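You operate a simulated robot arm through the tools that you are given. There is no shell and no other tool. Be economical: measure what you need, move in short steps, check, and stop when the job is done.

The job below is to be done with a simulated robot arm. You get a single attempt, and the scene is never put back.

Task
Let the basin down and run water until it covers the blue line.
Fine: free the catch first; turn the tap off at the end.
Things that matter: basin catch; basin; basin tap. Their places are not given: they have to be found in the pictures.

The check looks at the end state, three seconds after you hand in, the way a careful person would. Anything else that was tipped, shoved, dropped, spilled or broken makes it a failure. Lids that push on must go on centred and level and be pressed home; caps that screw on are set level and turned clockwise until they are tight.

Robot
A 7-joint arm with a two-finger parallel gripper, fixed in place. Base frame: the origin is at the foot of the arm, x ahead of it, y to its left, z up. Lengths are in mm, angles in degrees, forces in N, time in s.
With the tool pointing down near the work surface it reaches from about 240 to 760 mm from the base axis. Its first joint turns from -166.0 to 166.0 degrees. Payload 3.91 kg.
Tool frame: the origin (TCP) lies between the finger pads and is the grasp point; the fingertips stand 30 mm ahead of it; z points along the fingers, y is the line along which they close. The gripper opens to 110 mm. The fingers are 20 mm wide and 10 mm thick; the gripper's body (48 by 112 mm) begins 55 mm behind the TCP.
Orientation is told as [roll, pitch, yaw] about the base's x, y, z axes, in that order, counted from this pose: with the fingers straight down and closing along the base's y, the tool's x points along the base's -x, its y along +y and its z along -z.

Tools
- The arm moves only by the tool nudge_tool. Its argument "series" is a list of rows, each an object of numbers (a shift or turn left out is 0, a gripper value left out holds the last): "dx", "dy", "dz": the shift along the base's x, y, z in m; "wx", "wy", "wz": the turn, a rotation vector about the base's x, y, z in degrees. In form: [{"dx": .., "dy": .., "dz": .., "wx": .., "wy": .., "wz": ..}, ...]. A call has 1 to 8 rows; each row is the pose to reach, as a shift and turn from the pose commanded when the call began. "jaw" is the gripper command, from -1 (shut) to 1 (fully open), values between in proportion, set as the call begins (left out, the last holds). Each row takes 0.2 s and may step no farther than 50 mm and 8.6 degrees from the row before; otherwise, or with a gripper value out of range, the whole call is refused. Where a pose cannot be reached the arm comes as near as it can. A force on the tool above 70 N (or 10 N above the force at the start of the call, whichever is more), or a blocked arm, ends the call early, and 0.2 s more pass. The fingers move at their own pace (about 153 mm/s each) and stop on an object; they squeeze with about 25 N. The grip force told is the motor's: it shows also when the fingers shut on nothing. Time passes only in rows, and 0.2 s behind the last, so rows that repeat a pose let the fingers close. The reply holds the time, the measured pose of the TCP, the force on the tool along the base axes, the opening and the grip force, in the units named above and with some noise, and new pictures: "show" is both (left out), scene, wrist or none.
- Cameras (640 x 400 px; columns grow to the right, rows downward): "scene" is fixed at [396.6, -490.7, 1680.9]; the picture's right is [0.97, 0.23, 0.00], its down [0.10, -0.43, -0.89] and it looks along [-0.21, 0.87, -0.45] (base axes); focal length 340 px, centre (320, 200). "wrist" rides on the gripper at [77, 7, -114] in the tool frame; the picture's right is [-0.09, 1.00, 0.00], its down [-0.80, -0.07, -0.59] and it looks along [-0.59, -0.05, 0.80] (tool axes); focal length 270 px, centre (320, 200).
- move_column(by): slides the trunk up (or, below 0, down) by that many mm; the arm rides with it, the base frame stays. It gives what a move gives, with no picture.
- locate(camera, pixels): for up to 12 pixels [column, row] of the newest picture of that camera ("zoom" is the newest enlarged one), the place [x, y, z] in the base frame of the surface seen there, good to about 2 mm, but the place of the scene camera against the robot may be out by one fixed shift of up to 12 mm in any direction. It takes no simulated time.
- close_up(camera, box): a new picture of the part [left, top, right, bottom] of that camera's present view, enlarged. It takes no simulated time.
- hand_in(): hands the job in; it is judged then, once.

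Go step by step. Measure first, check grasps and placings, and put right what went wrong. The budget is 80 turns and 200 pictures, counting those below and the enlarged ones. Unless the task says otherwise, let go and move clear before handing in, and close with one line.

The tools are called after "Request:" as name(argument=value, ...) on one line, values as JSON. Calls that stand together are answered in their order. nudge_tool: Moves the arm, as the interface text tells. Its arguments: {"type":"object","properties":{"series":{"type":"array","items":{"type":"object","properties":{"dx":{"type":"number"},"dy":{"type":"number"},"dz":{"type":"number"},"wx":{"type":"number"},"wy":{"type":"number"},"wz":{"type":"number"}}}},"jaw":{"type":"number"},"show":{"type":"string","enum":["both","scene","wrist","none"]}},"required":["series"]} The other tools are called the same way: move_column (by) slides the trunk up or down; locate (camera, pixels) gives the place of the surface under pixels of a picture; close_up (camera, box) takes an enlarged picture of a part of a camera's view; hand_in () hands the job in.

At the start:

```text
time: 0.0
position: [32.0, 336.4, 1412.7]
ee_rot: [-0.8, -0.2, -0.5]
force: [0.3, -0.6, 0.1]
opening: 109.9
gripper_force: 0.0
trunk travel left (down, up): [-575.0, 35.0]
```

scene: 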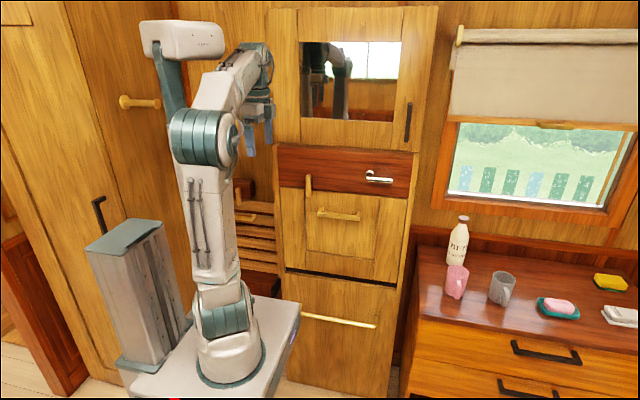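
wrist: 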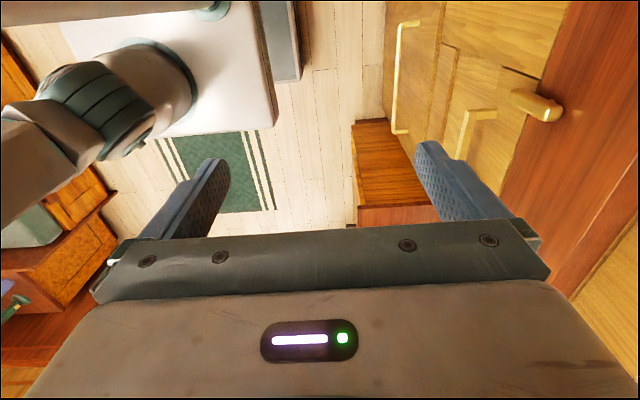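

The cabinet shows a folding basin front (around 340,225) with a wooden turn-catch at (308,183) and a chrome tap at (378,177). I'll enlarge and measure.

Request:
close_up(camera="scene", box=[265, 140, 425, 290])

Request:
locate(camera="scene", pixels=[[308, 178], [308, 188], [378, 177], [391, 180], [368, 174], [320, 212], [338, 215], [359, 217], [285, 185], [408, 192], [287, 266], [400, 285]])

```text
2.67 times, centred on (345, 215) of scene
```

zoom: 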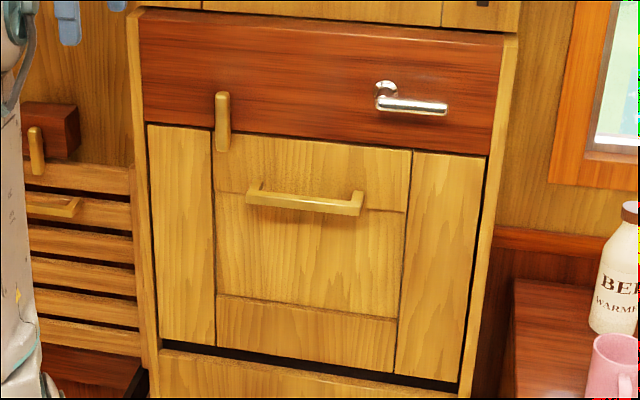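

```text
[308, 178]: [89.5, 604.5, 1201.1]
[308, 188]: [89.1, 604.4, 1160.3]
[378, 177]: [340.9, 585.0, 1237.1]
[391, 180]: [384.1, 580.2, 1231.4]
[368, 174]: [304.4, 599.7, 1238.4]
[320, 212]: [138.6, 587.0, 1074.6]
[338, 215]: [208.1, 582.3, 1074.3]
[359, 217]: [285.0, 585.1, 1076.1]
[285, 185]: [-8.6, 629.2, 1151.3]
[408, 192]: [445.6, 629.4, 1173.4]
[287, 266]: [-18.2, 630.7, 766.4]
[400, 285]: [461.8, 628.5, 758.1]
```

The catch hangs at x≈89 over the door's top edge, and the tap lever runs x≈305–390 at z≈1235. I'll measure finer points from the enlarged picture and the arm's base.

Request:
locate(camera="zoom", pixels=[[223, 97], [223, 120], [222, 147], [215, 120], [152, 128], [484, 160], [162, 340], [457, 378], [386, 90], [380, 104], [442, 110], [408, 105]])

Request:
locate(camera="scene", pixels=[[230, 375], [290, 320], [295, 305], [225, 320], [215, 250], [205, 150], [180, 40], [250, 65], [270, 130], [140, 240], [395, 395], [302, 312]])

Request:
close_up(camera="wrist", box=[340, 0, 640, 190])

```text
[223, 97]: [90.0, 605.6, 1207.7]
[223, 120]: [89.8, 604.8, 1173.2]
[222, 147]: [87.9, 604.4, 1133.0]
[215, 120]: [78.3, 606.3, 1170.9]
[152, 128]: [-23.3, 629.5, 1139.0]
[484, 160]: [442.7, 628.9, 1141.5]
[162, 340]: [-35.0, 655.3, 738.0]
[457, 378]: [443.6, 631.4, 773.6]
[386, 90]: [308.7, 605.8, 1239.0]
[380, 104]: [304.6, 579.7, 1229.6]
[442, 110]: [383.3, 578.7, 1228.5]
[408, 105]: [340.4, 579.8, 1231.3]
```

```text
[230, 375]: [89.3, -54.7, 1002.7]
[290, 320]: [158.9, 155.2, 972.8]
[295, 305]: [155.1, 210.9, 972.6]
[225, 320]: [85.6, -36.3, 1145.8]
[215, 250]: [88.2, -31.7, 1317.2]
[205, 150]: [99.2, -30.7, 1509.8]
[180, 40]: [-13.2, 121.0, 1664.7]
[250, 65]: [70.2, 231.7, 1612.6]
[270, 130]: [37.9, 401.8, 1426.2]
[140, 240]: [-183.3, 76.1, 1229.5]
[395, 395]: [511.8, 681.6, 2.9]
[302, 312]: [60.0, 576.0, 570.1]
```

```text
2.11 times, centred on (490, 95) of wrist
```

zoom: 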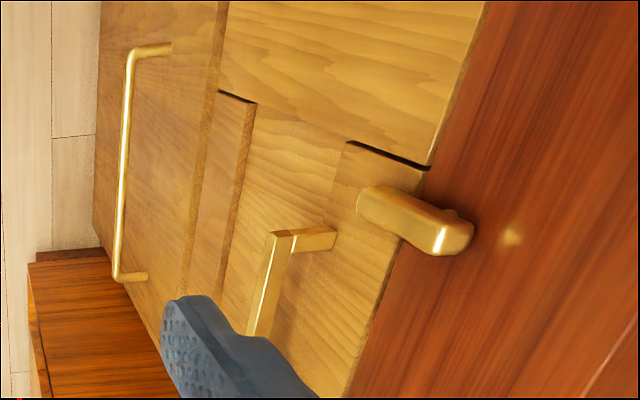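

The catch pivots near its upper end, and its lower end overlaps the door. I'll tip the tool forward to point at +y in two calls, pulling back slightly so it clears the mirror.

Request:
nudge_tool(series=[{"wx": 8.5, "dx": 0.01}, {"wx": 17, "dx": 0.02}, {"wx": 25.5, "dx": 0.03}, {"wx": 34, "dx": 0.04}, {"wx": 42.5, "dx": 0.05}, {"wx": 51, "dx": 0.06}, {"wx": 59.5, "dx": 0.06}, {"wx": 68, "dx": 0.06}], jaw=-1, show="scene")

```text
time: 1.8
position: [93.6, 336.1, 1412.6]
ee_rot: [67.4, 0.3, -0.4]
force: [0.2, 0.1, 0.2]
opening: 0.0
gripper_force: 24.7
trunk travel left (down, up): [-575.0, 35.0]
```

scene: 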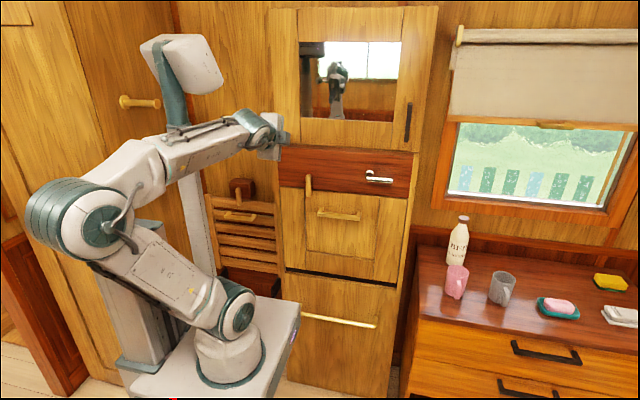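

Good: the tool is at 67° and the arm is clear. I'll finish the turn and lower to catch height.

Request:
nudge_tool(series=[{"wx": 8.5, "dz": -0.04}, {"wx": 17, "dz": -0.08}, {"wx": 22.6, "dz": -0.12}, {"wx": 22.6, "dz": -0.16, "dx": -0.02}, {"wx": 22.6, "dz": -0.2, "dx": -0.04}, {"wx": 22.6, "dz": -0.23, "dx": -0.04, "dy": 0.03}], show="both")

```text
time: 3.2
position: [29.7, 470.4, 1229.7]
ee_rot: [89.8, 0.2, -0.1]
force: [-0.6, 0.6, -0.9]
opening: 0.0
gripper_force: 25.4
out of reach, approached as far as the arm can: row 2, 3, 4, 5, 6
trunk travel left (down, up): [-575.0, 35.0]
```

scene: 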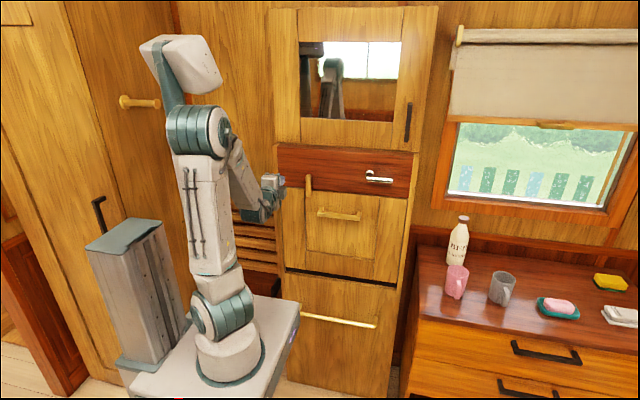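
wrist: 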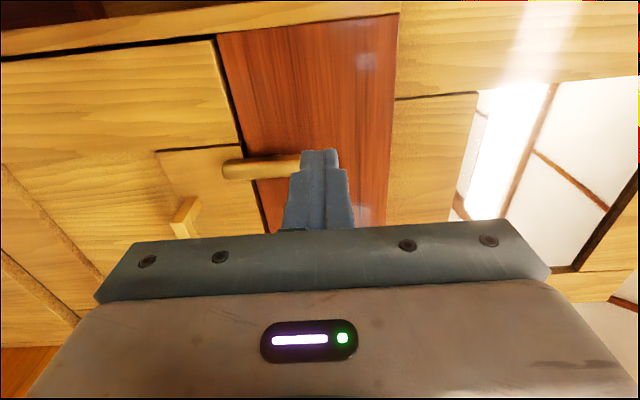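

The tool is now level at (30,470,1230), and the wrist view shows the catch at (230–300,165). I'll measure it from here.

Request:
locate(camera="wrist", pixels=[[228, 168], [260, 168], [293, 165], [228, 160], [228, 178], [160, 152], [240, 145], [185, 210], [218, 40], [265, 232]])

Request:
locate(camera="scene", pixels=[[308, 178], [308, 188]])

Request:
close_up(camera="wrist", box=[100, 100, 400, 290])

```text
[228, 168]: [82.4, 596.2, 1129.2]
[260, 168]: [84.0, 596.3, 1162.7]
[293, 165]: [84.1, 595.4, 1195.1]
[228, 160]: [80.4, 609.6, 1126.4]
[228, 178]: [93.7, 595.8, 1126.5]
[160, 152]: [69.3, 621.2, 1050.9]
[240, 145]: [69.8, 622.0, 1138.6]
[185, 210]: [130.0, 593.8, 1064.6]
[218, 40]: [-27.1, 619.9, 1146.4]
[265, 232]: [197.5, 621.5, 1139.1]
```

```text
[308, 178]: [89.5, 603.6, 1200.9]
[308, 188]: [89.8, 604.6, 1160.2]
```

```text
2.11 times, centred on (250, 195) of wrist
```

zoom: 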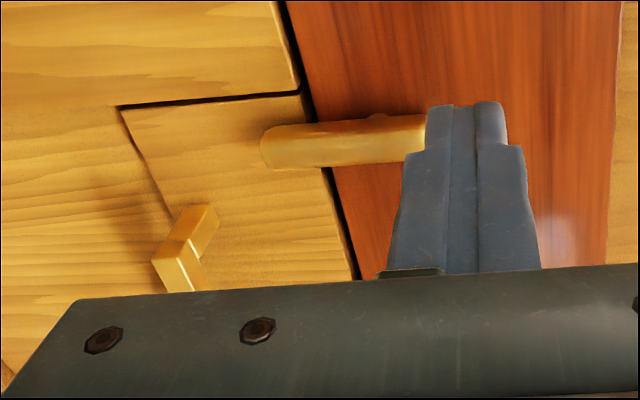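

The catch in the robot frame is x 80–96, z 1126–1205, y 596–622, with the pivot probably near z≈1180. First I'll move gently toward a spot left of it and learn how the clipped command is counted.

Request:
nudge_tool(series=[{"dy": 0.02}, {"dy": 0.03, "dz": -0.02}], show="none")

```text
time: 3.8
position: [37.5, 498.8, 1209.3]
ee_rot: [89.7, 0.4, -0.1]
force: [-0.7, 0.9, -0.6]
opening: 0.2
gripper_force: 25.1
trunk travel left (down, up): [-575.0, 35.0]
```

The shifts count from the reached pose. Next I go to (60,550,1138).

Request:
nudge_tool(series=[{"dx": 0.005, "dz": -0.035}, {"dx": 0.01, "dz": -0.071}, {"dx": 0.015, "dz": -0.071, "dy": 0.03}, {"dx": 0.019, "dz": -0.071, "dy": 0.05}], show="both")

```text
time: 4.8
position: [58.2, 550.0, 1138.7]
ee_rot: [89.6, 0.5, -0.2]
force: [-1.2, 0.5, -0.7]
opening: 0.1
gripper_force: 25.0
trunk travel left (down, up): [-575.0, 35.0]
```

scene: 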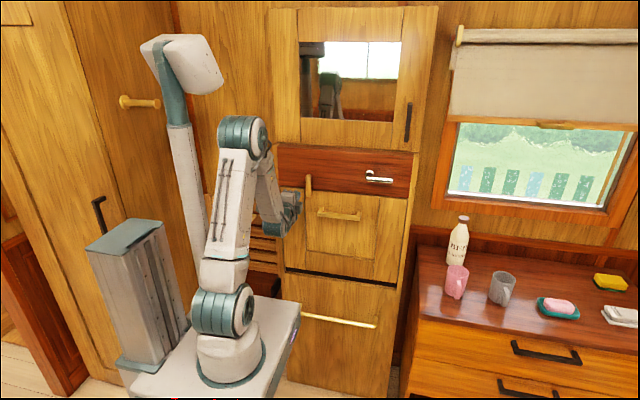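
wrist: 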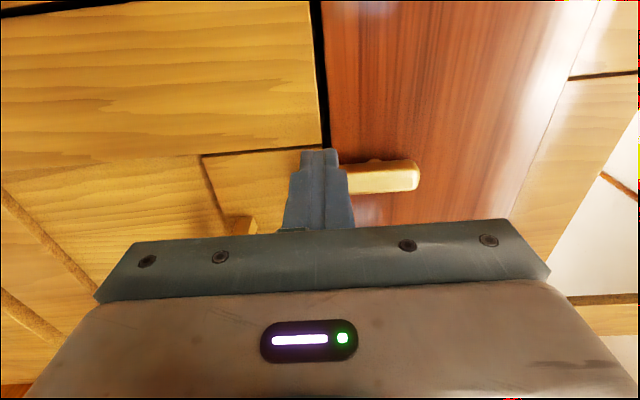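

Wrist view: the fingers sit left of the catch, with a pivot bump at (375,160). I'll measure the pivot.

Request:
locate(camera="wrist", pixels=[[374, 160], [417, 178], [380, 168], [380, 185], [320, 120]])

Request:
close_up(camera="wrist", box=[260, 110, 460, 240])

```text
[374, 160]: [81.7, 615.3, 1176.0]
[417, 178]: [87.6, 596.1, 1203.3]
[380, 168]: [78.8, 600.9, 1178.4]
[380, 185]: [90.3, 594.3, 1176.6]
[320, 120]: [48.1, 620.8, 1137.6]
```

```text
3.08 times, centred on (360, 175) of wrist
```

zoom: 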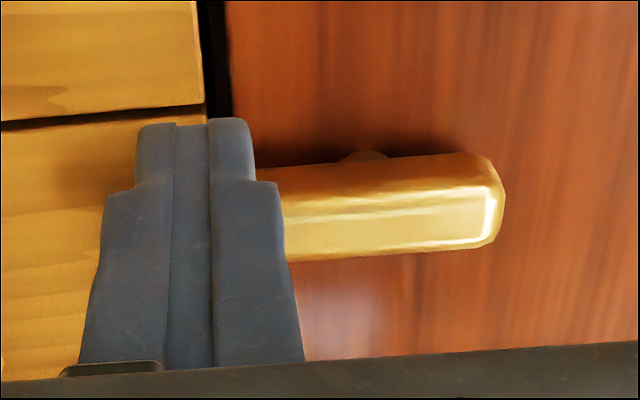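

The pivot is at about (87,1177). I'll push in to y≈582 and sweep the catch's lower end toward +x and up along an arc.

Request:
nudge_tool(series=[{"dy": 0.032}, {"dx": 0.01, "dy": 0.032, "dz": -0.001}, {"dx": 0.025, "dy": 0.032, "dz": -0.005}, {"dx": 0.04, "dy": 0.032, "dz": -0.004}, {"dx": 0.054, "dy": 0.032, "dz": 0.002}, {"dx": 0.065, "dy": 0.032, "dz": 0.013}, {"dx": 0.0705, "dy": 0.032, "dz": 0.023}], show="both")

```text
time: 6.4
position: [125.3, 580.6, 1159.7]
ee_rot: [89.1, 0.4, 0.1]
force: [-5.8, -6.6, -22.6]
opening: 0.0
gripper_force: 25.0
trunk travel left (down, up): [-575.0, 35.0]
```

scene: 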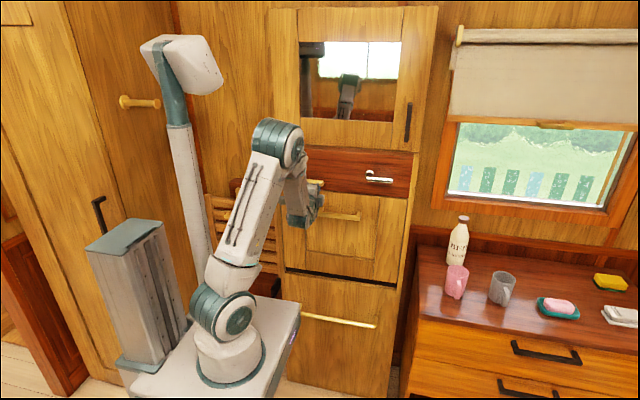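
wrist: 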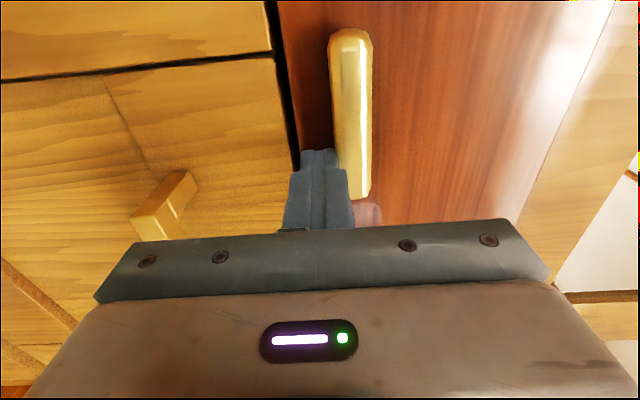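

The catch now lies horizontal and clear of the door edge. I'll back off and look at the handle with the gripper open.

Request:
nudge_tool(series=[{"dz": -0.005}, {"dz": -0.005, "dy": -0.04}, {"dz": -0.005, "dy": -0.08}, {"dx": 0.03, "dz": -0.03, "dy": -0.1}, {"dx": 0.06, "dz": -0.06, "dy": -0.1}], jaw=-1, show="both")

```text
time: 7.6
position: [189.5, 480.2, 1103.2]
ee_rot: [89.8, 0.6, -0.2]
force: [0.2, 0.2, -0.4]
opening: 0.0
gripper_force: 25.4
trunk travel left (down, up): [-575.0, 35.0]
```

scene: 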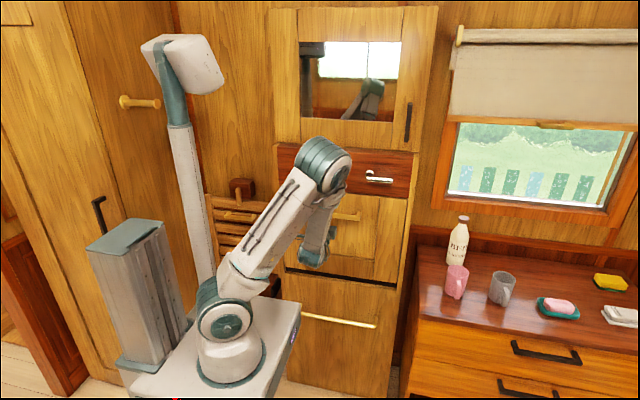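
wrist: 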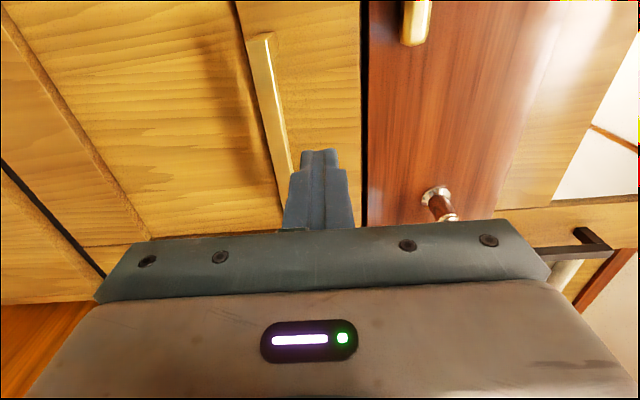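

The catch stayed horizontal (415,20). I'll measure the handle (265–290, 40–170), the tap (437,200) and the door edges.

Request:
locate(camera="wrist", pixels=[[265, 45], [275, 100], [287, 160], [252, 80], [262, 110], [437, 197], [443, 208], [364, 60], [364, 120], [90, 265], [20, 190], [270, 70]])

Request:
close_up(camera="wrist", box=[200, 0, 480, 240])

```text
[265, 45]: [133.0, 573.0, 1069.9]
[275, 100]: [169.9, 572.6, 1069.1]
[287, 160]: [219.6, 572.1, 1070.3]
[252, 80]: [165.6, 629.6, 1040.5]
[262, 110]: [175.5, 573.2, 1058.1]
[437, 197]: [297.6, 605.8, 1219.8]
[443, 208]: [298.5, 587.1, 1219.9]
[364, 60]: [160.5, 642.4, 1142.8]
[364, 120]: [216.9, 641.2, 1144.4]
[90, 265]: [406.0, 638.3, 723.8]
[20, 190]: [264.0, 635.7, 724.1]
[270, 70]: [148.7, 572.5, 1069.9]
```

```text
1.67 times, centred on (340, 120) of wrist
```

zoom: 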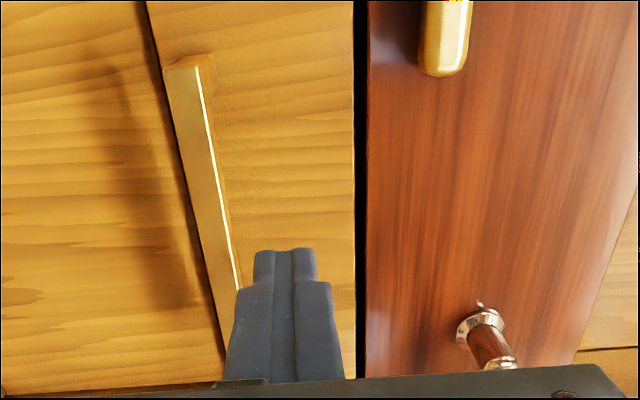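

The bar is at z≈1063, y≈572–584. I'll open the jaw to ~60 mm and bring the fingers around it at x≈208.

Request:
nudge_tool(series=[{"dx": 0.018, "dz": -0.04}, {"dx": 0.018, "dz": -0.04, "dy": 0.04}, {"dx": 0.018, "dz": -0.04, "dy": 0.07}, {"dx": 0.018, "dz": -0.04, "dy": 0.094}], jaw=0.1, show="both")

```text
time: 8.6
position: [206.0, 575.6, 1062.3]
ee_rot: [89.8, 0.5, -0.2]
force: [-0.2, -0.2, -0.3]
opening: 60.8
gripper_force: 0.1
trunk travel left (down, up): [-575.0, 35.0]
```

scene: 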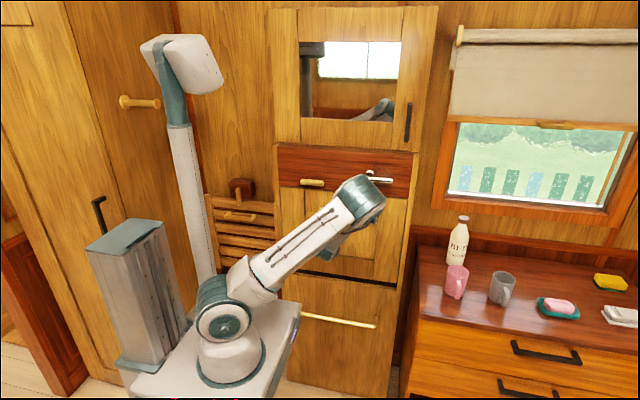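
wrist: 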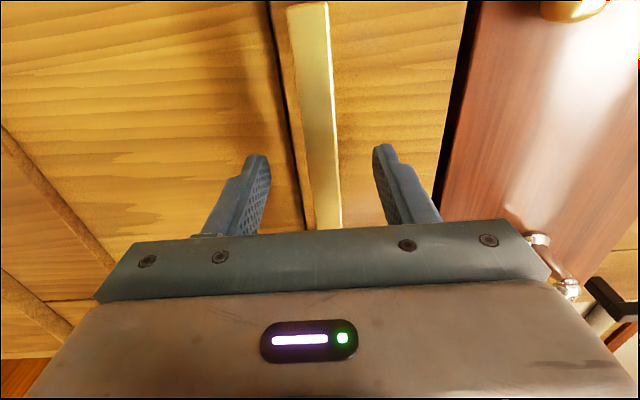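

The bar is between the fingers. I'll close and pull gently along the start of the arc.

Request:
nudge_tool(series=[{}, {}, {"dy": -0.015}, {"dy": -0.03, "dz": -0.003}, {"dy": -0.05, "dz": -0.008}], jaw=-1, show="both")

```text
time: 9.8
position: [205.4, 538.5, 1047.0]
ee_rot: [88.7, 0.6, -0.2]
force: [1.6, 11.8, -25.9]
opening: 17.1
gripper_force: 44.9
trunk travel left (down, up): [-575.0, 35.0]
```

scene: 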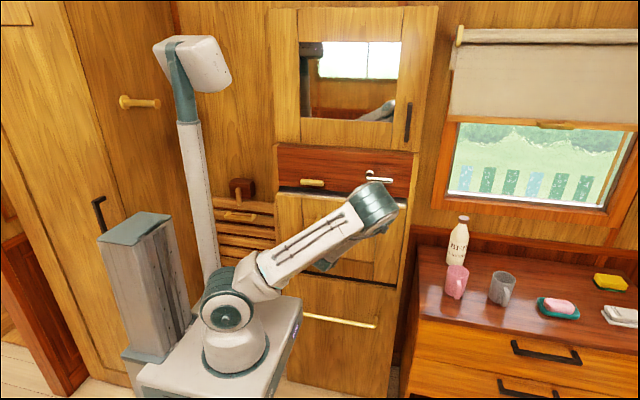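
wrist: 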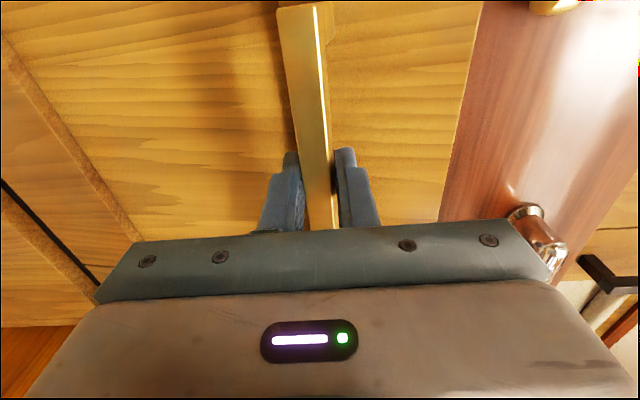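

The door has come open a little (top edge gap at (345,205)), but the robot's platform looks shifted in the picture. I'll check by measuring and enlarging.

Request:
locate(camera="scene", pixels=[[295, 305], [298, 315], [235, 370], [150, 240], [378, 190], [365, 205], [378, 178], [285, 200], [350, 200]])

Request:
close_up(camera="scene", box=[265, 140, 425, 290])

```text
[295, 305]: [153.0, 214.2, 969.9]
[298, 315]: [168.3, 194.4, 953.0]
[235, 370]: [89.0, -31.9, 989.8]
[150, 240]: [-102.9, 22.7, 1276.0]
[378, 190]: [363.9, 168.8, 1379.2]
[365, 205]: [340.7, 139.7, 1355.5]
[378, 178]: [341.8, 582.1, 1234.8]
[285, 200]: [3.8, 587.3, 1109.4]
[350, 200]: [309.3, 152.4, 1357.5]
```

```text
2.67 times, centred on (345, 215) of scene
```

zoom: 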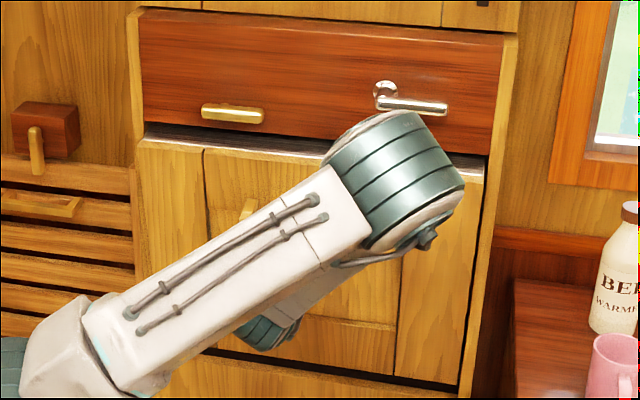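

I'll check the frame against fixed things: the tap escutcheon and the cabinet panel in the wrist view.

Request:
locate(camera="wrist", pixels=[[525, 210], [545, 8], [500, 100], [310, 40], [320, 150], [540, 245], [200, 40]])

Request:
close_up(camera="wrist", box=[400, 0, 640, 300])

```text
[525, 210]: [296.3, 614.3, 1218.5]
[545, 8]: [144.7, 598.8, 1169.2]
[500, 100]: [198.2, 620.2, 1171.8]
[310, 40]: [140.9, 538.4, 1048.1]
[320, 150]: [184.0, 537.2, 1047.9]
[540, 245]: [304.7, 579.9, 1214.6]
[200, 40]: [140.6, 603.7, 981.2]
```

```text
1.33 times, centred on (520, 150) of wrist
```

zoom: 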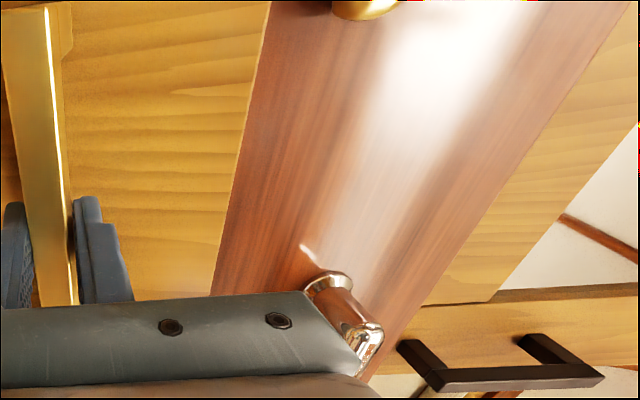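

The frame is consistent (tap unchanged). The handle moved about (−35,−22) in y,z, so the hinge seems to lie inside the cabinet. I'll measure the door's slope.

Request:
close_up(camera="scene", box=[265, 140, 425, 290])

Request:
locate(camera="zoom", pixels=[[150, 134], [150, 145], [165, 180], [165, 290], [478, 172], [470, 200], [455, 280], [440, 360], [435, 375], [200, 350], [160, 355], [300, 150]])

```text
2.67 times, centred on (345, 215) of scene
```

zoom: 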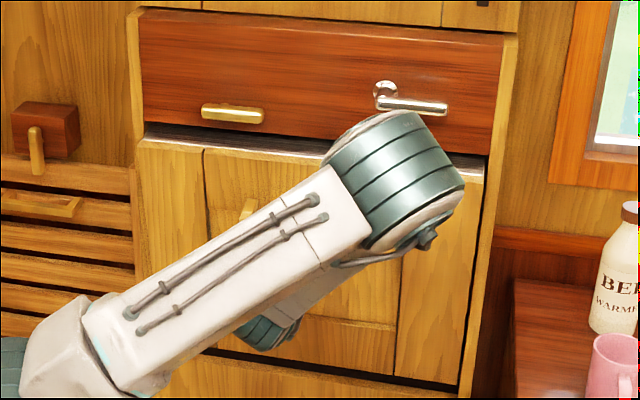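

```text
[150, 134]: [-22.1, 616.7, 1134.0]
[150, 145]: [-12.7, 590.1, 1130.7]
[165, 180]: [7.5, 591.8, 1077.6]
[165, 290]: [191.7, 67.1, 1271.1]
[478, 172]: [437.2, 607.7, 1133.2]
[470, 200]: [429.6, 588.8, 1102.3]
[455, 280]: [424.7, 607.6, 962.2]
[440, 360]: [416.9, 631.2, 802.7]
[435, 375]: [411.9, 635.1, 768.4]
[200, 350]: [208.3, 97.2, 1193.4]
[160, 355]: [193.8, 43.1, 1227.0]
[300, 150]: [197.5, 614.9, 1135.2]
```

The hinge is about (y 720, z 795), and the door has turned ≈8°. I'll follow the arc to ≈20° while rolling the hand toward "from above" around the bar.

Request:
nudge_tool(series=[{"dy": -0.003, "dz": -0.016, "wx": -5}, {"dy": -0.011, "dz": -0.03, "wx": -10}, {"dy": -0.02, "dz": -0.043, "wx": -15}, {"dy": -0.03, "dz": -0.056, "wx": -20}], show="both")

```text
time: 10.8
position: [206.5, 485.6, 1006.7]
ee_rot: [70.6, 0.1, -0.3]
force: [3.7, -35.2, 46.8]
opening: 20.9
gripper_force: 44.8
trunk travel left (down, up): [-575.0, 35.0]
```

scene: 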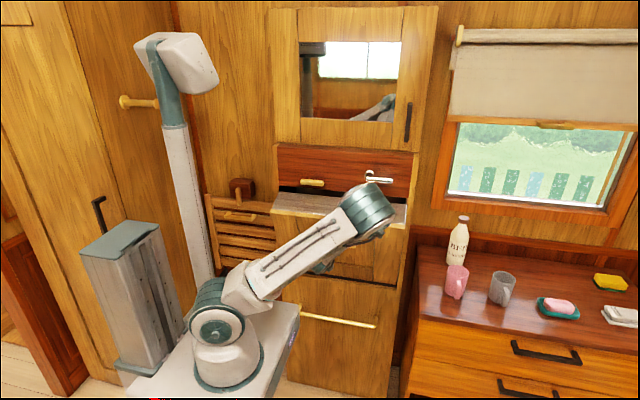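
wrist: 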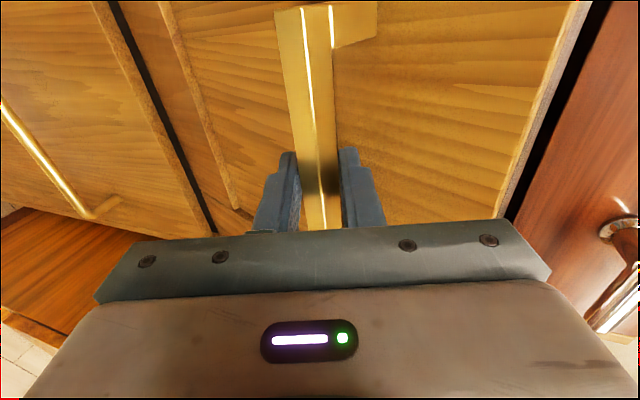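

The force (−35,+47) is mostly radial, so the true arc is wider. I'll measure the door again for a better hinge estimate.

Request:
close_up(camera="scene", box=[265, 140, 425, 290])

Request:
locate(camera="zoom", pixels=[[150, 145], [150, 150], [130, 185], [130, 200], [300, 165], [480, 185], [480, 220], [460, 260], [450, 310], [440, 360], [430, 375], [420, 220]])

```text
2.67 times, centred on (345, 215) of scene
```

zoom: 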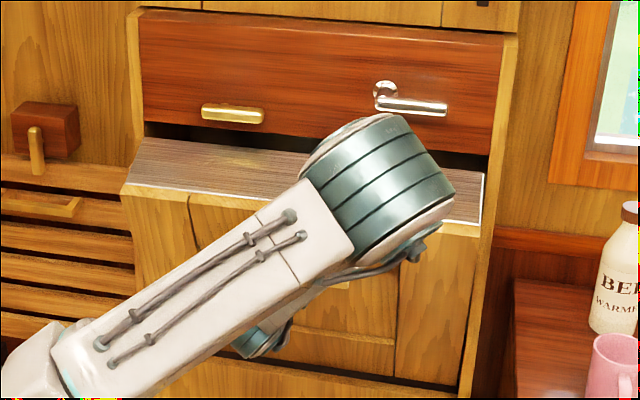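

```text
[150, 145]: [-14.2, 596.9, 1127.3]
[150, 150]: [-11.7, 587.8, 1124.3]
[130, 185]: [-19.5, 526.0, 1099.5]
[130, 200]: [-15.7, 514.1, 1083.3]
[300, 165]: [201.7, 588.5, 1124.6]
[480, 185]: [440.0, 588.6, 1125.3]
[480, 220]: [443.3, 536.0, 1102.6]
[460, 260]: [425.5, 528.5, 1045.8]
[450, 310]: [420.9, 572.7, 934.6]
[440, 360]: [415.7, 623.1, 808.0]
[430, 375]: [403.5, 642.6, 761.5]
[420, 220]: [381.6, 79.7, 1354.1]
```

Door angle ≈21.7°, and the refitted hinge is (y 685, z 797). I'll continue on the corrected arc to 35°, rolling the hand on to ≈55°.

Request:
nudge_tool(series=[{"dy": -0.018, "dz": -0.003, "wx": -4}, {"dy": -0.0295, "dz": -0.016, "wx": -8}, {"dy": -0.04, "dz": -0.03, "wx": -12}, {"dy": -0.05, "dz": -0.0445, "wx": -16}], show="both")

```text
time: 11.8
position: [204.8, 438.5, 956.8]
ee_rot: [53.8, 0.4, -0.6]
force: [2.7, -38.4, 30.4]
opening: 18.4
gripper_force: 45.2
trunk travel left (down, up): [-575.0, 35.0]
```

scene: 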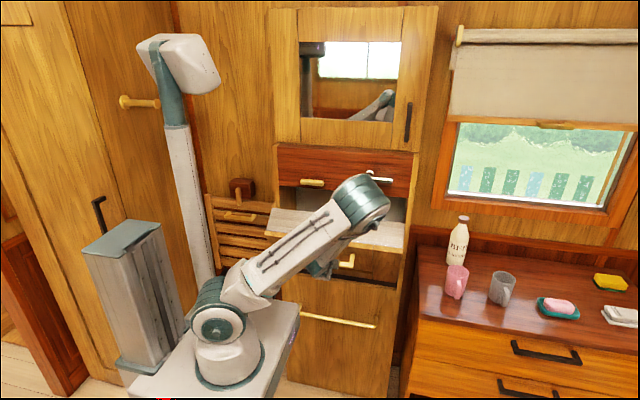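
wrist: 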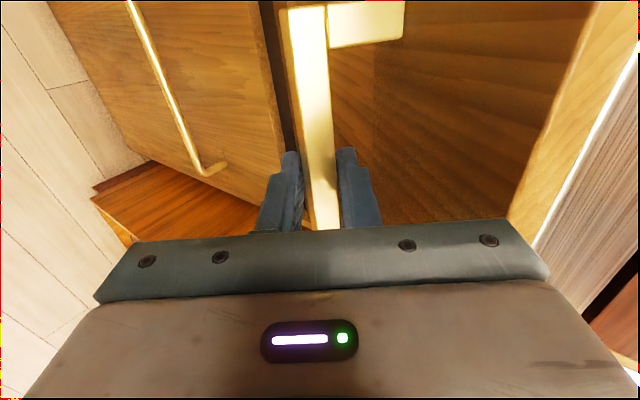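

Going well; tangential force is small, so the hinge seems friction-held. I'll continue to ≈50°.

Request:
nudge_tool(series=[{"dy": -0.012, "dz": -0.008, "wx": -2}, {"dy": -0.018, "dz": -0.0185, "wx": -4}, {"dy": -0.024, "dz": -0.031, "wx": -5}, {"dy": -0.029, "dz": -0.0425, "wx": -6}, {"dy": -0.034, "dz": -0.054, "wx": -6}, {"dy": -0.038, "dz": -0.0655, "wx": -6}], show="both")

```text
time: 13.2
position: [205.7, 400.6, 899.3]
ee_rot: [49.2, -0.2, -0.2]
force: [5.7, -28.5, 53.5]
opening: 15.2
gripper_force: 44.5
trunk travel left (down, up): [-575.0, 35.0]
```

scene: 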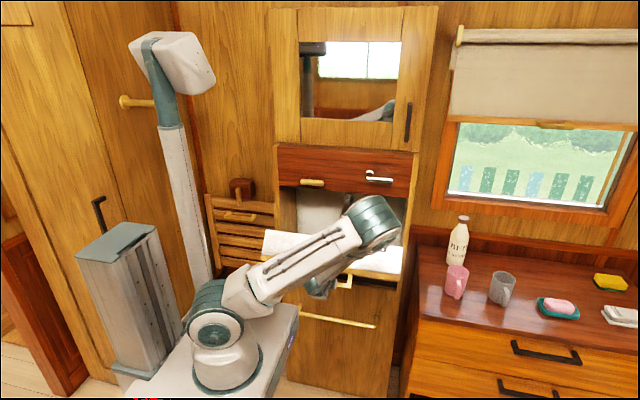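
wrist: 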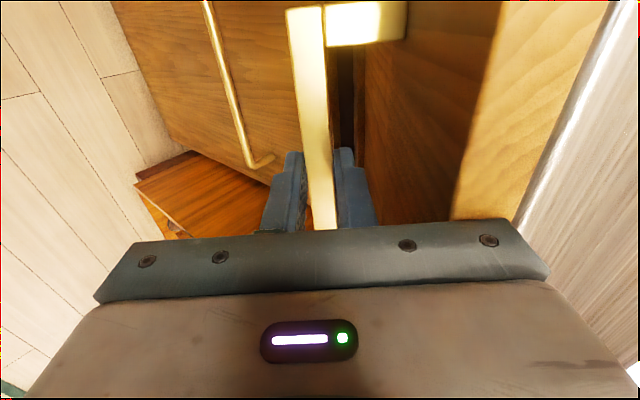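

Resistance against opening grew to ~40 N. I'll hold still for a moment to see whether it is damping or a spring.

Request:
nudge_tool(series=[{}, {}, {}], show="none")

Request:
close_up(camera="scene", box=[255, 140, 425, 300])

Request:
locate(camera="wrist", pixels=[[320, 30], [310, 120], [480, 120], [560, 120], [590, 60], [430, 60]])

```text
time: 14.0
position: [205.8, 398.9, 898.1]
ee_rot: [49.1, -0.2, -0.3]
force: [7.7, -32.4, 51.7]
opening: 15.1
gripper_force: 44.9
trunk travel left (down, up): [-575.0, 35.0]
```

```text
2.50 times, centred on (340, 220) of scene
```

zoom: 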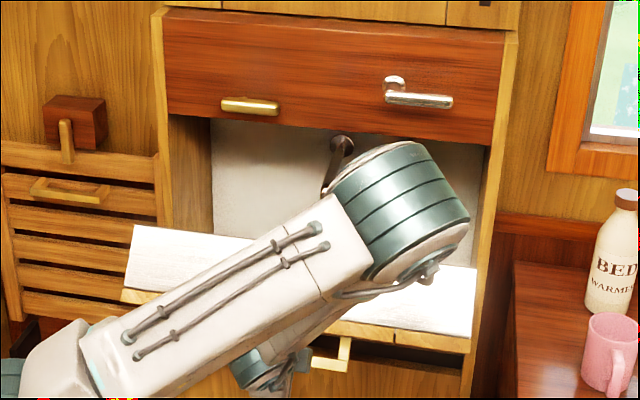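

```text
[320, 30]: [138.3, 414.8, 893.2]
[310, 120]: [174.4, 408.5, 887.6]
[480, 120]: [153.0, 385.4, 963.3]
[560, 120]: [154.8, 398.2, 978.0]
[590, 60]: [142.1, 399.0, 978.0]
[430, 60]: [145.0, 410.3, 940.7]
```

The gripper body is touching the door's top edge (corner ≈(394,976)), which explains the steady force. I'll open, back out along the tool axis, and see whether the door stays.

Request:
nudge_tool(series=[{}, {"dy": -0.004, "dz": 0.004}, {"dy": -0.025, "dz": 0.018}, {"dy": -0.05, "dz": 0.04}, {"dy": -0.07, "dz": 0.07}, {"dy": -0.07, "dz": 0.11}], jaw=-0.3, show="both")

```text
time: 15.4
position: [234.1, 372.5, 1003.3]
ee_rot: [47.9, 0.1, -0.4]
force: [-0.2, -0.3, 0.5]
opening: 38.6
gripper_force: 0.1
out of reach, approached as far as the arm can: row 4, 5, 6
trunk travel left (down, up): [-575.0, 35.0]
```

scene: 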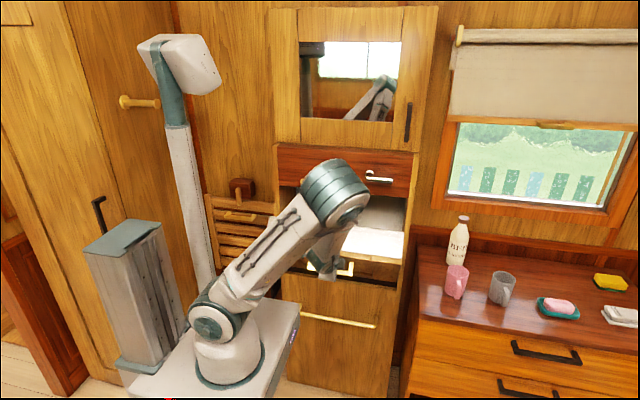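
wrist: 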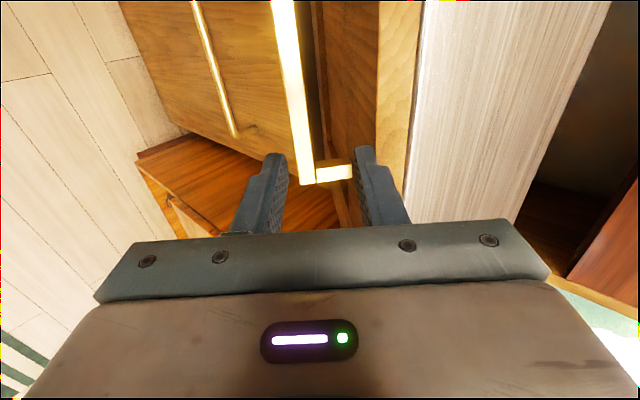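

I'm free. I'll check the door's present angle and look at the opening.

Request:
locate(camera="wrist", pixels=[[285, 60], [295, 120], [335, 172], [395, 100], [425, 100], [500, 100], [560, 100], [600, 30]])

Request:
close_up(camera="scene", box=[255, 140, 425, 300])

```text
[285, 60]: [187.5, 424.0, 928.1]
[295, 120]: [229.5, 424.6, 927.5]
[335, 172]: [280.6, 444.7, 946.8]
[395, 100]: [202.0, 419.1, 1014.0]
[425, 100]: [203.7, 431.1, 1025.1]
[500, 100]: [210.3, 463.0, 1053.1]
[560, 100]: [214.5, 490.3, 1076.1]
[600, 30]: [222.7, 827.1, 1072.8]
```

```text
2.50 times, centred on (340, 220) of scene
```

zoom: 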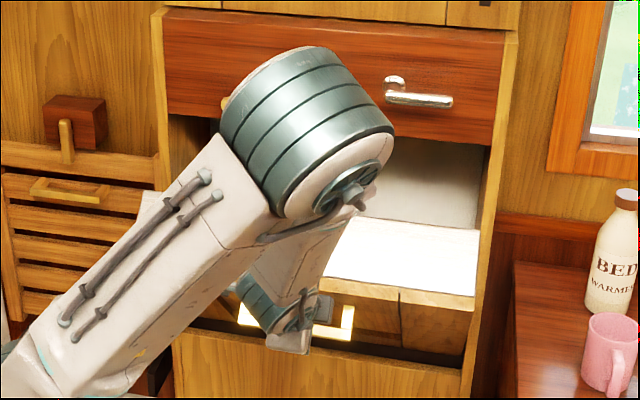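

The bar moved back up (door ≈41°), so it may drift or be sprung. I'll come over the top with the tool pointing down to push the basin's leading edge (≈(486,1079)) down along its arc.

Request:
nudge_tool(series=[{"dz": 0.045, "wx": -6}, {"dz": 0.09, "wx": -12}, {"dz": 0.135, "wx": -18}, {"dz": 0.16, "dy": 0.03, "wx": -24}, {"dz": 0.17, "dy": 0.06, "wx": -30}, {"dz": 0.17, "dy": 0.08, "wx": -36}, {"dz": 0.17, "dy": 0.09, "wx": -42}, {"dz": 0.17, "dy": 0.1, "wx": -47}], jaw=-1, show="both")

```text
time: 17.2
position: [235.8, 474.8, 1170.2]
ee_rot: [0.6, -0.2, -0.5]
force: [-0.7, -0.1, 0.4]
opening: 0.1
gripper_force: 24.6
trunk travel left (down, up): [-575.0, 35.0]
```

scene: 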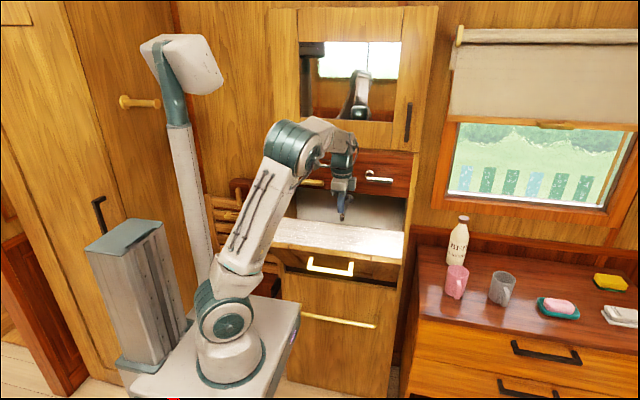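
wrist: 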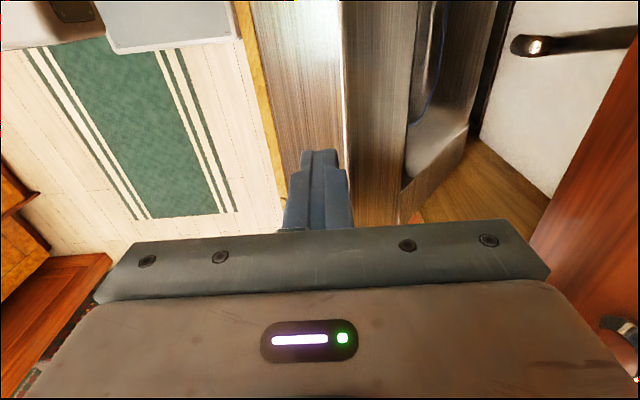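

The view shows the basin's rim (345–410 cols) and the bowl behind it with the blue line (≈430,60). I'll measure.

Request:
locate(camera="wrist", pixels=[[270, 80], [300, 80], [338, 80], [350, 80], [380, 80], [405, 80], [415, 100], [435, 60], [430, 160], [470, 130], [520, 45], [560, 60]])

Request:
close_up(camera="wrist", box=[240, 0, 640, 250])

Request:
close_up(camera="scene", box=[255, 140, 425, 300])

```text
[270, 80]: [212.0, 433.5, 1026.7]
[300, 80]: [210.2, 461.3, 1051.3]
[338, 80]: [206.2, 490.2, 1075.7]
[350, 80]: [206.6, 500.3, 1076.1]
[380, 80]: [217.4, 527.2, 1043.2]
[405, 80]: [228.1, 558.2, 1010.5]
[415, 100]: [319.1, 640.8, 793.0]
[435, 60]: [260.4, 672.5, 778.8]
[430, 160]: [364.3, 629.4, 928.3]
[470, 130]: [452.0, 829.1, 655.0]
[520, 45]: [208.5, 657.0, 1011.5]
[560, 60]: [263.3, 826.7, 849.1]
```

```text
1.60 times, centred on (440, 125) of wrist
```

zoom: 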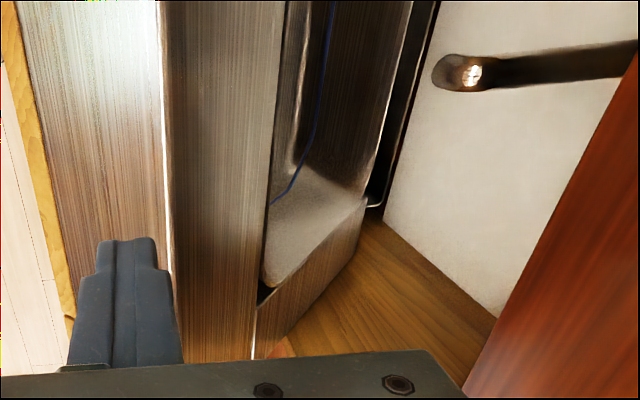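

```text
2.50 times, centred on (340, 220) of scene
```

zoom: 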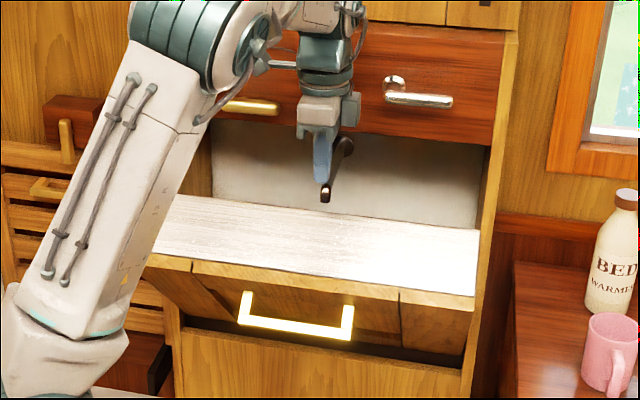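

The spout outlet is at (208,657,1011) and the door rests at ≈41° by friction. I'll place the fingertips on the rim just behind the leading edge and push along the arc.

Request:
nudge_tool(series=[{"dy": 0.043, "dz": -0.03}, {"dy": 0.043, "dz": -0.07}, {"dy": 0.025, "dz": -0.091}, {"dy": 0.015, "dz": -0.1}, {"dy": 0.004, "dz": -0.109}, {"dy": -0.006, "dz": -0.119}, {"dy": -0.016, "dz": -0.13}], show="both")

```text
refused: row 1 steps farther than a row can; nothing moved
```

Request:
nudge_tool(series=[{"dy": 0.03, "dz": -0.01}, {"dy": 0.043, "dz": -0.045}, {"dy": 0.043, "dz": -0.073}, {"dy": 0.025, "dz": -0.091}, {"dy": 0.015, "dz": -0.1}, {"dy": 0.004, "dz": -0.109}, {"dy": -0.006, "dz": -0.119}, {"dy": -0.016, "dz": -0.13}], show="both")

```text
time: 19.0
position: [235.7, 457.2, 1041.2]
ee_rot: [0.7, -0.3, -0.5]
force: [0.0, 4.2, 0.3]
opening: 0.2
gripper_force: 25.2
trunk travel left (down, up): [-575.0, 35.0]
```

scene: 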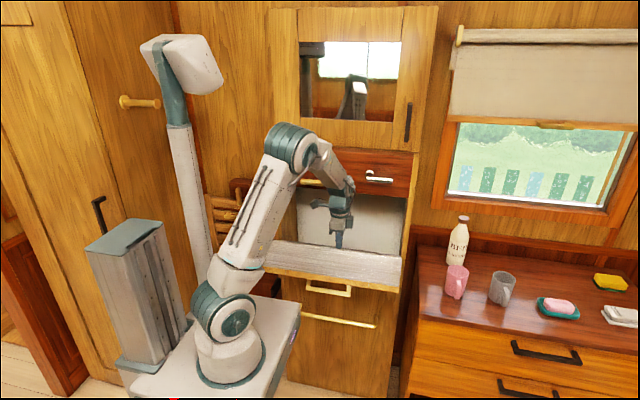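
wrist: 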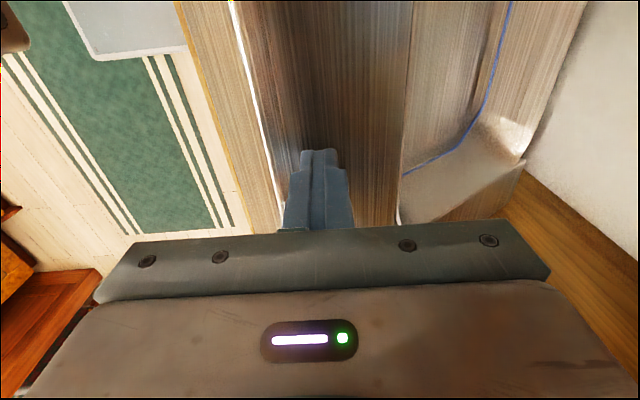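

The door moves easily (4 N). I'll continue along the arc.

Request:
nudge_tool(series=[{"dy": -0.018, "dz": -0.02}, {"dy": -0.0335, "dz": -0.043}, {"dy": -0.047, "dz": -0.067}, {"dy": -0.059, "dz": -0.093}, {"dy": -0.068, "dz": -0.119}], show="both")

```text
time: 20.2
position: [235.9, 391.8, 922.2]
ee_rot: [0.7, -0.2, -0.5]
force: [-1.2, 0.7, 2.2]
opening: 0.1
gripper_force: 25.2
trunk travel left (down, up): [-575.0, 35.0]
```

scene: 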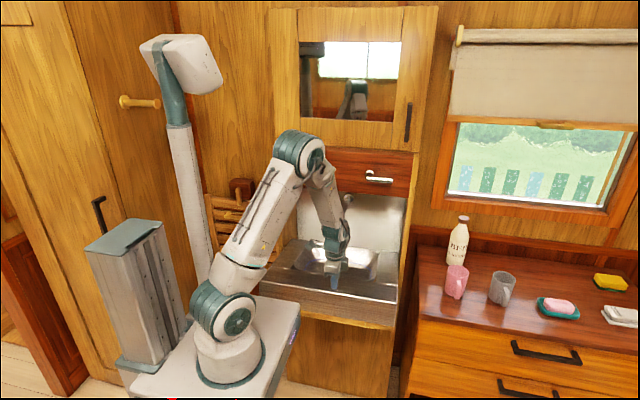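
wrist: 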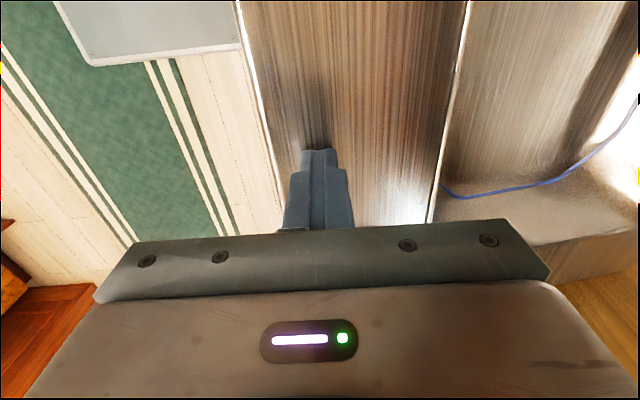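

Nearly down. I'll press on until it rests on its stop.

Request:
nudge_tool(series=[{"dy": -0.004, "dz": -0.013}, {"dy": -0.007, "dz": -0.027}, {"dy": -0.01, "dz": -0.04}, {"dy": -0.012, "dz": -0.05}, {"dy": -0.012, "dz": -0.056}], show="both")

```text
time: 21.4
position: [235.3, 378.4, 873.2]
ee_rot: [1.2, -0.3, -0.4]
force: [-1.8, -1.3, 63.9]
opening: 0.0
gripper_force: 24.5
trunk travel left (down, up): [-575.0, 35.0]
```

scene: 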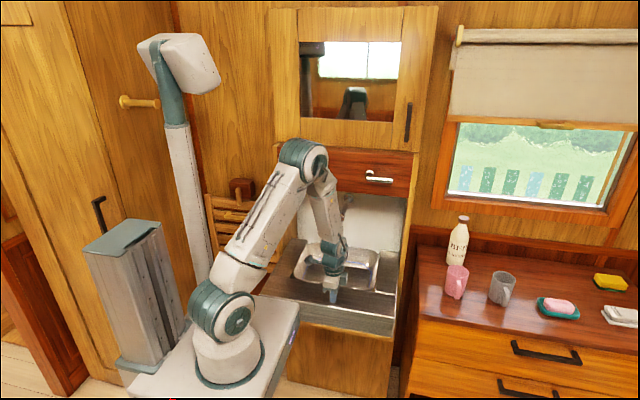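
wrist: 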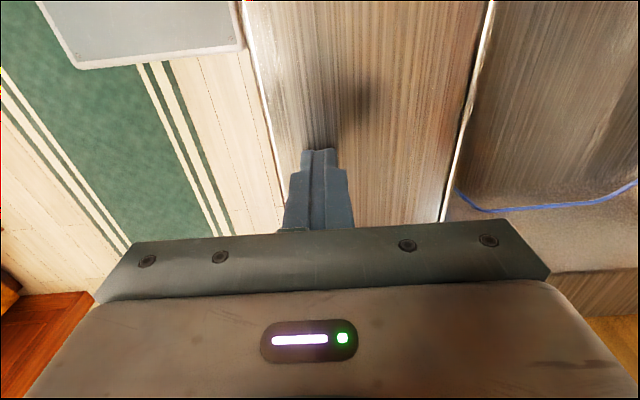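

A firm stop at tip z≈843: the basin is fully down. I'll lift off and check that it stays level.

Request:
nudge_tool(series=[{"dz": 0.02}, {"dz": 0.06}, {"dz": 0.11, "dx": 0.02}, {"dz": 0.16, "dx": 0.03}, {"dz": 0.21, "dx": 0.03}, {"dz": 0.26, "dx": 0.03}, {"dz": 0.3, "dx": 0.03}], show="both")

Request:
close_up(camera="scene", box=[245, 140, 425, 350])

Request:
close_up(camera="scene", box=[335, 150, 415, 210])

```text
refused: row 3 steps farther than a row can; nothing moved
```

```text
1.90 times, centred on (335, 245) of scene
```

zoom: 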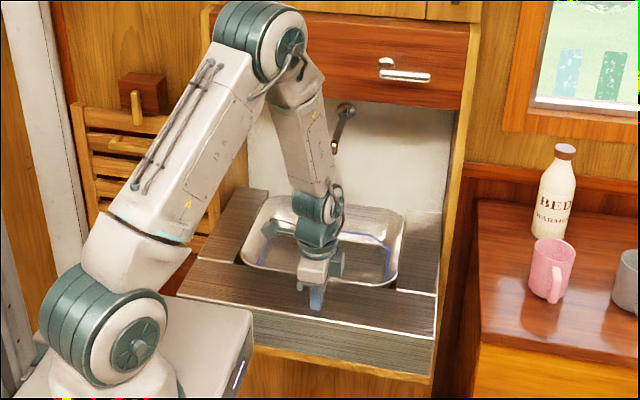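

```text
6.67 times, centred on (375, 180) of scene
```

zoom: 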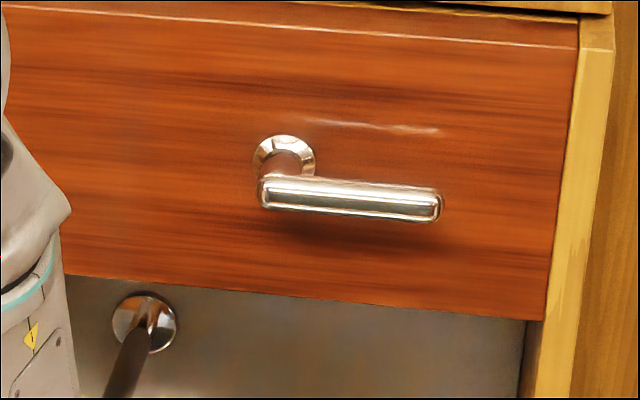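

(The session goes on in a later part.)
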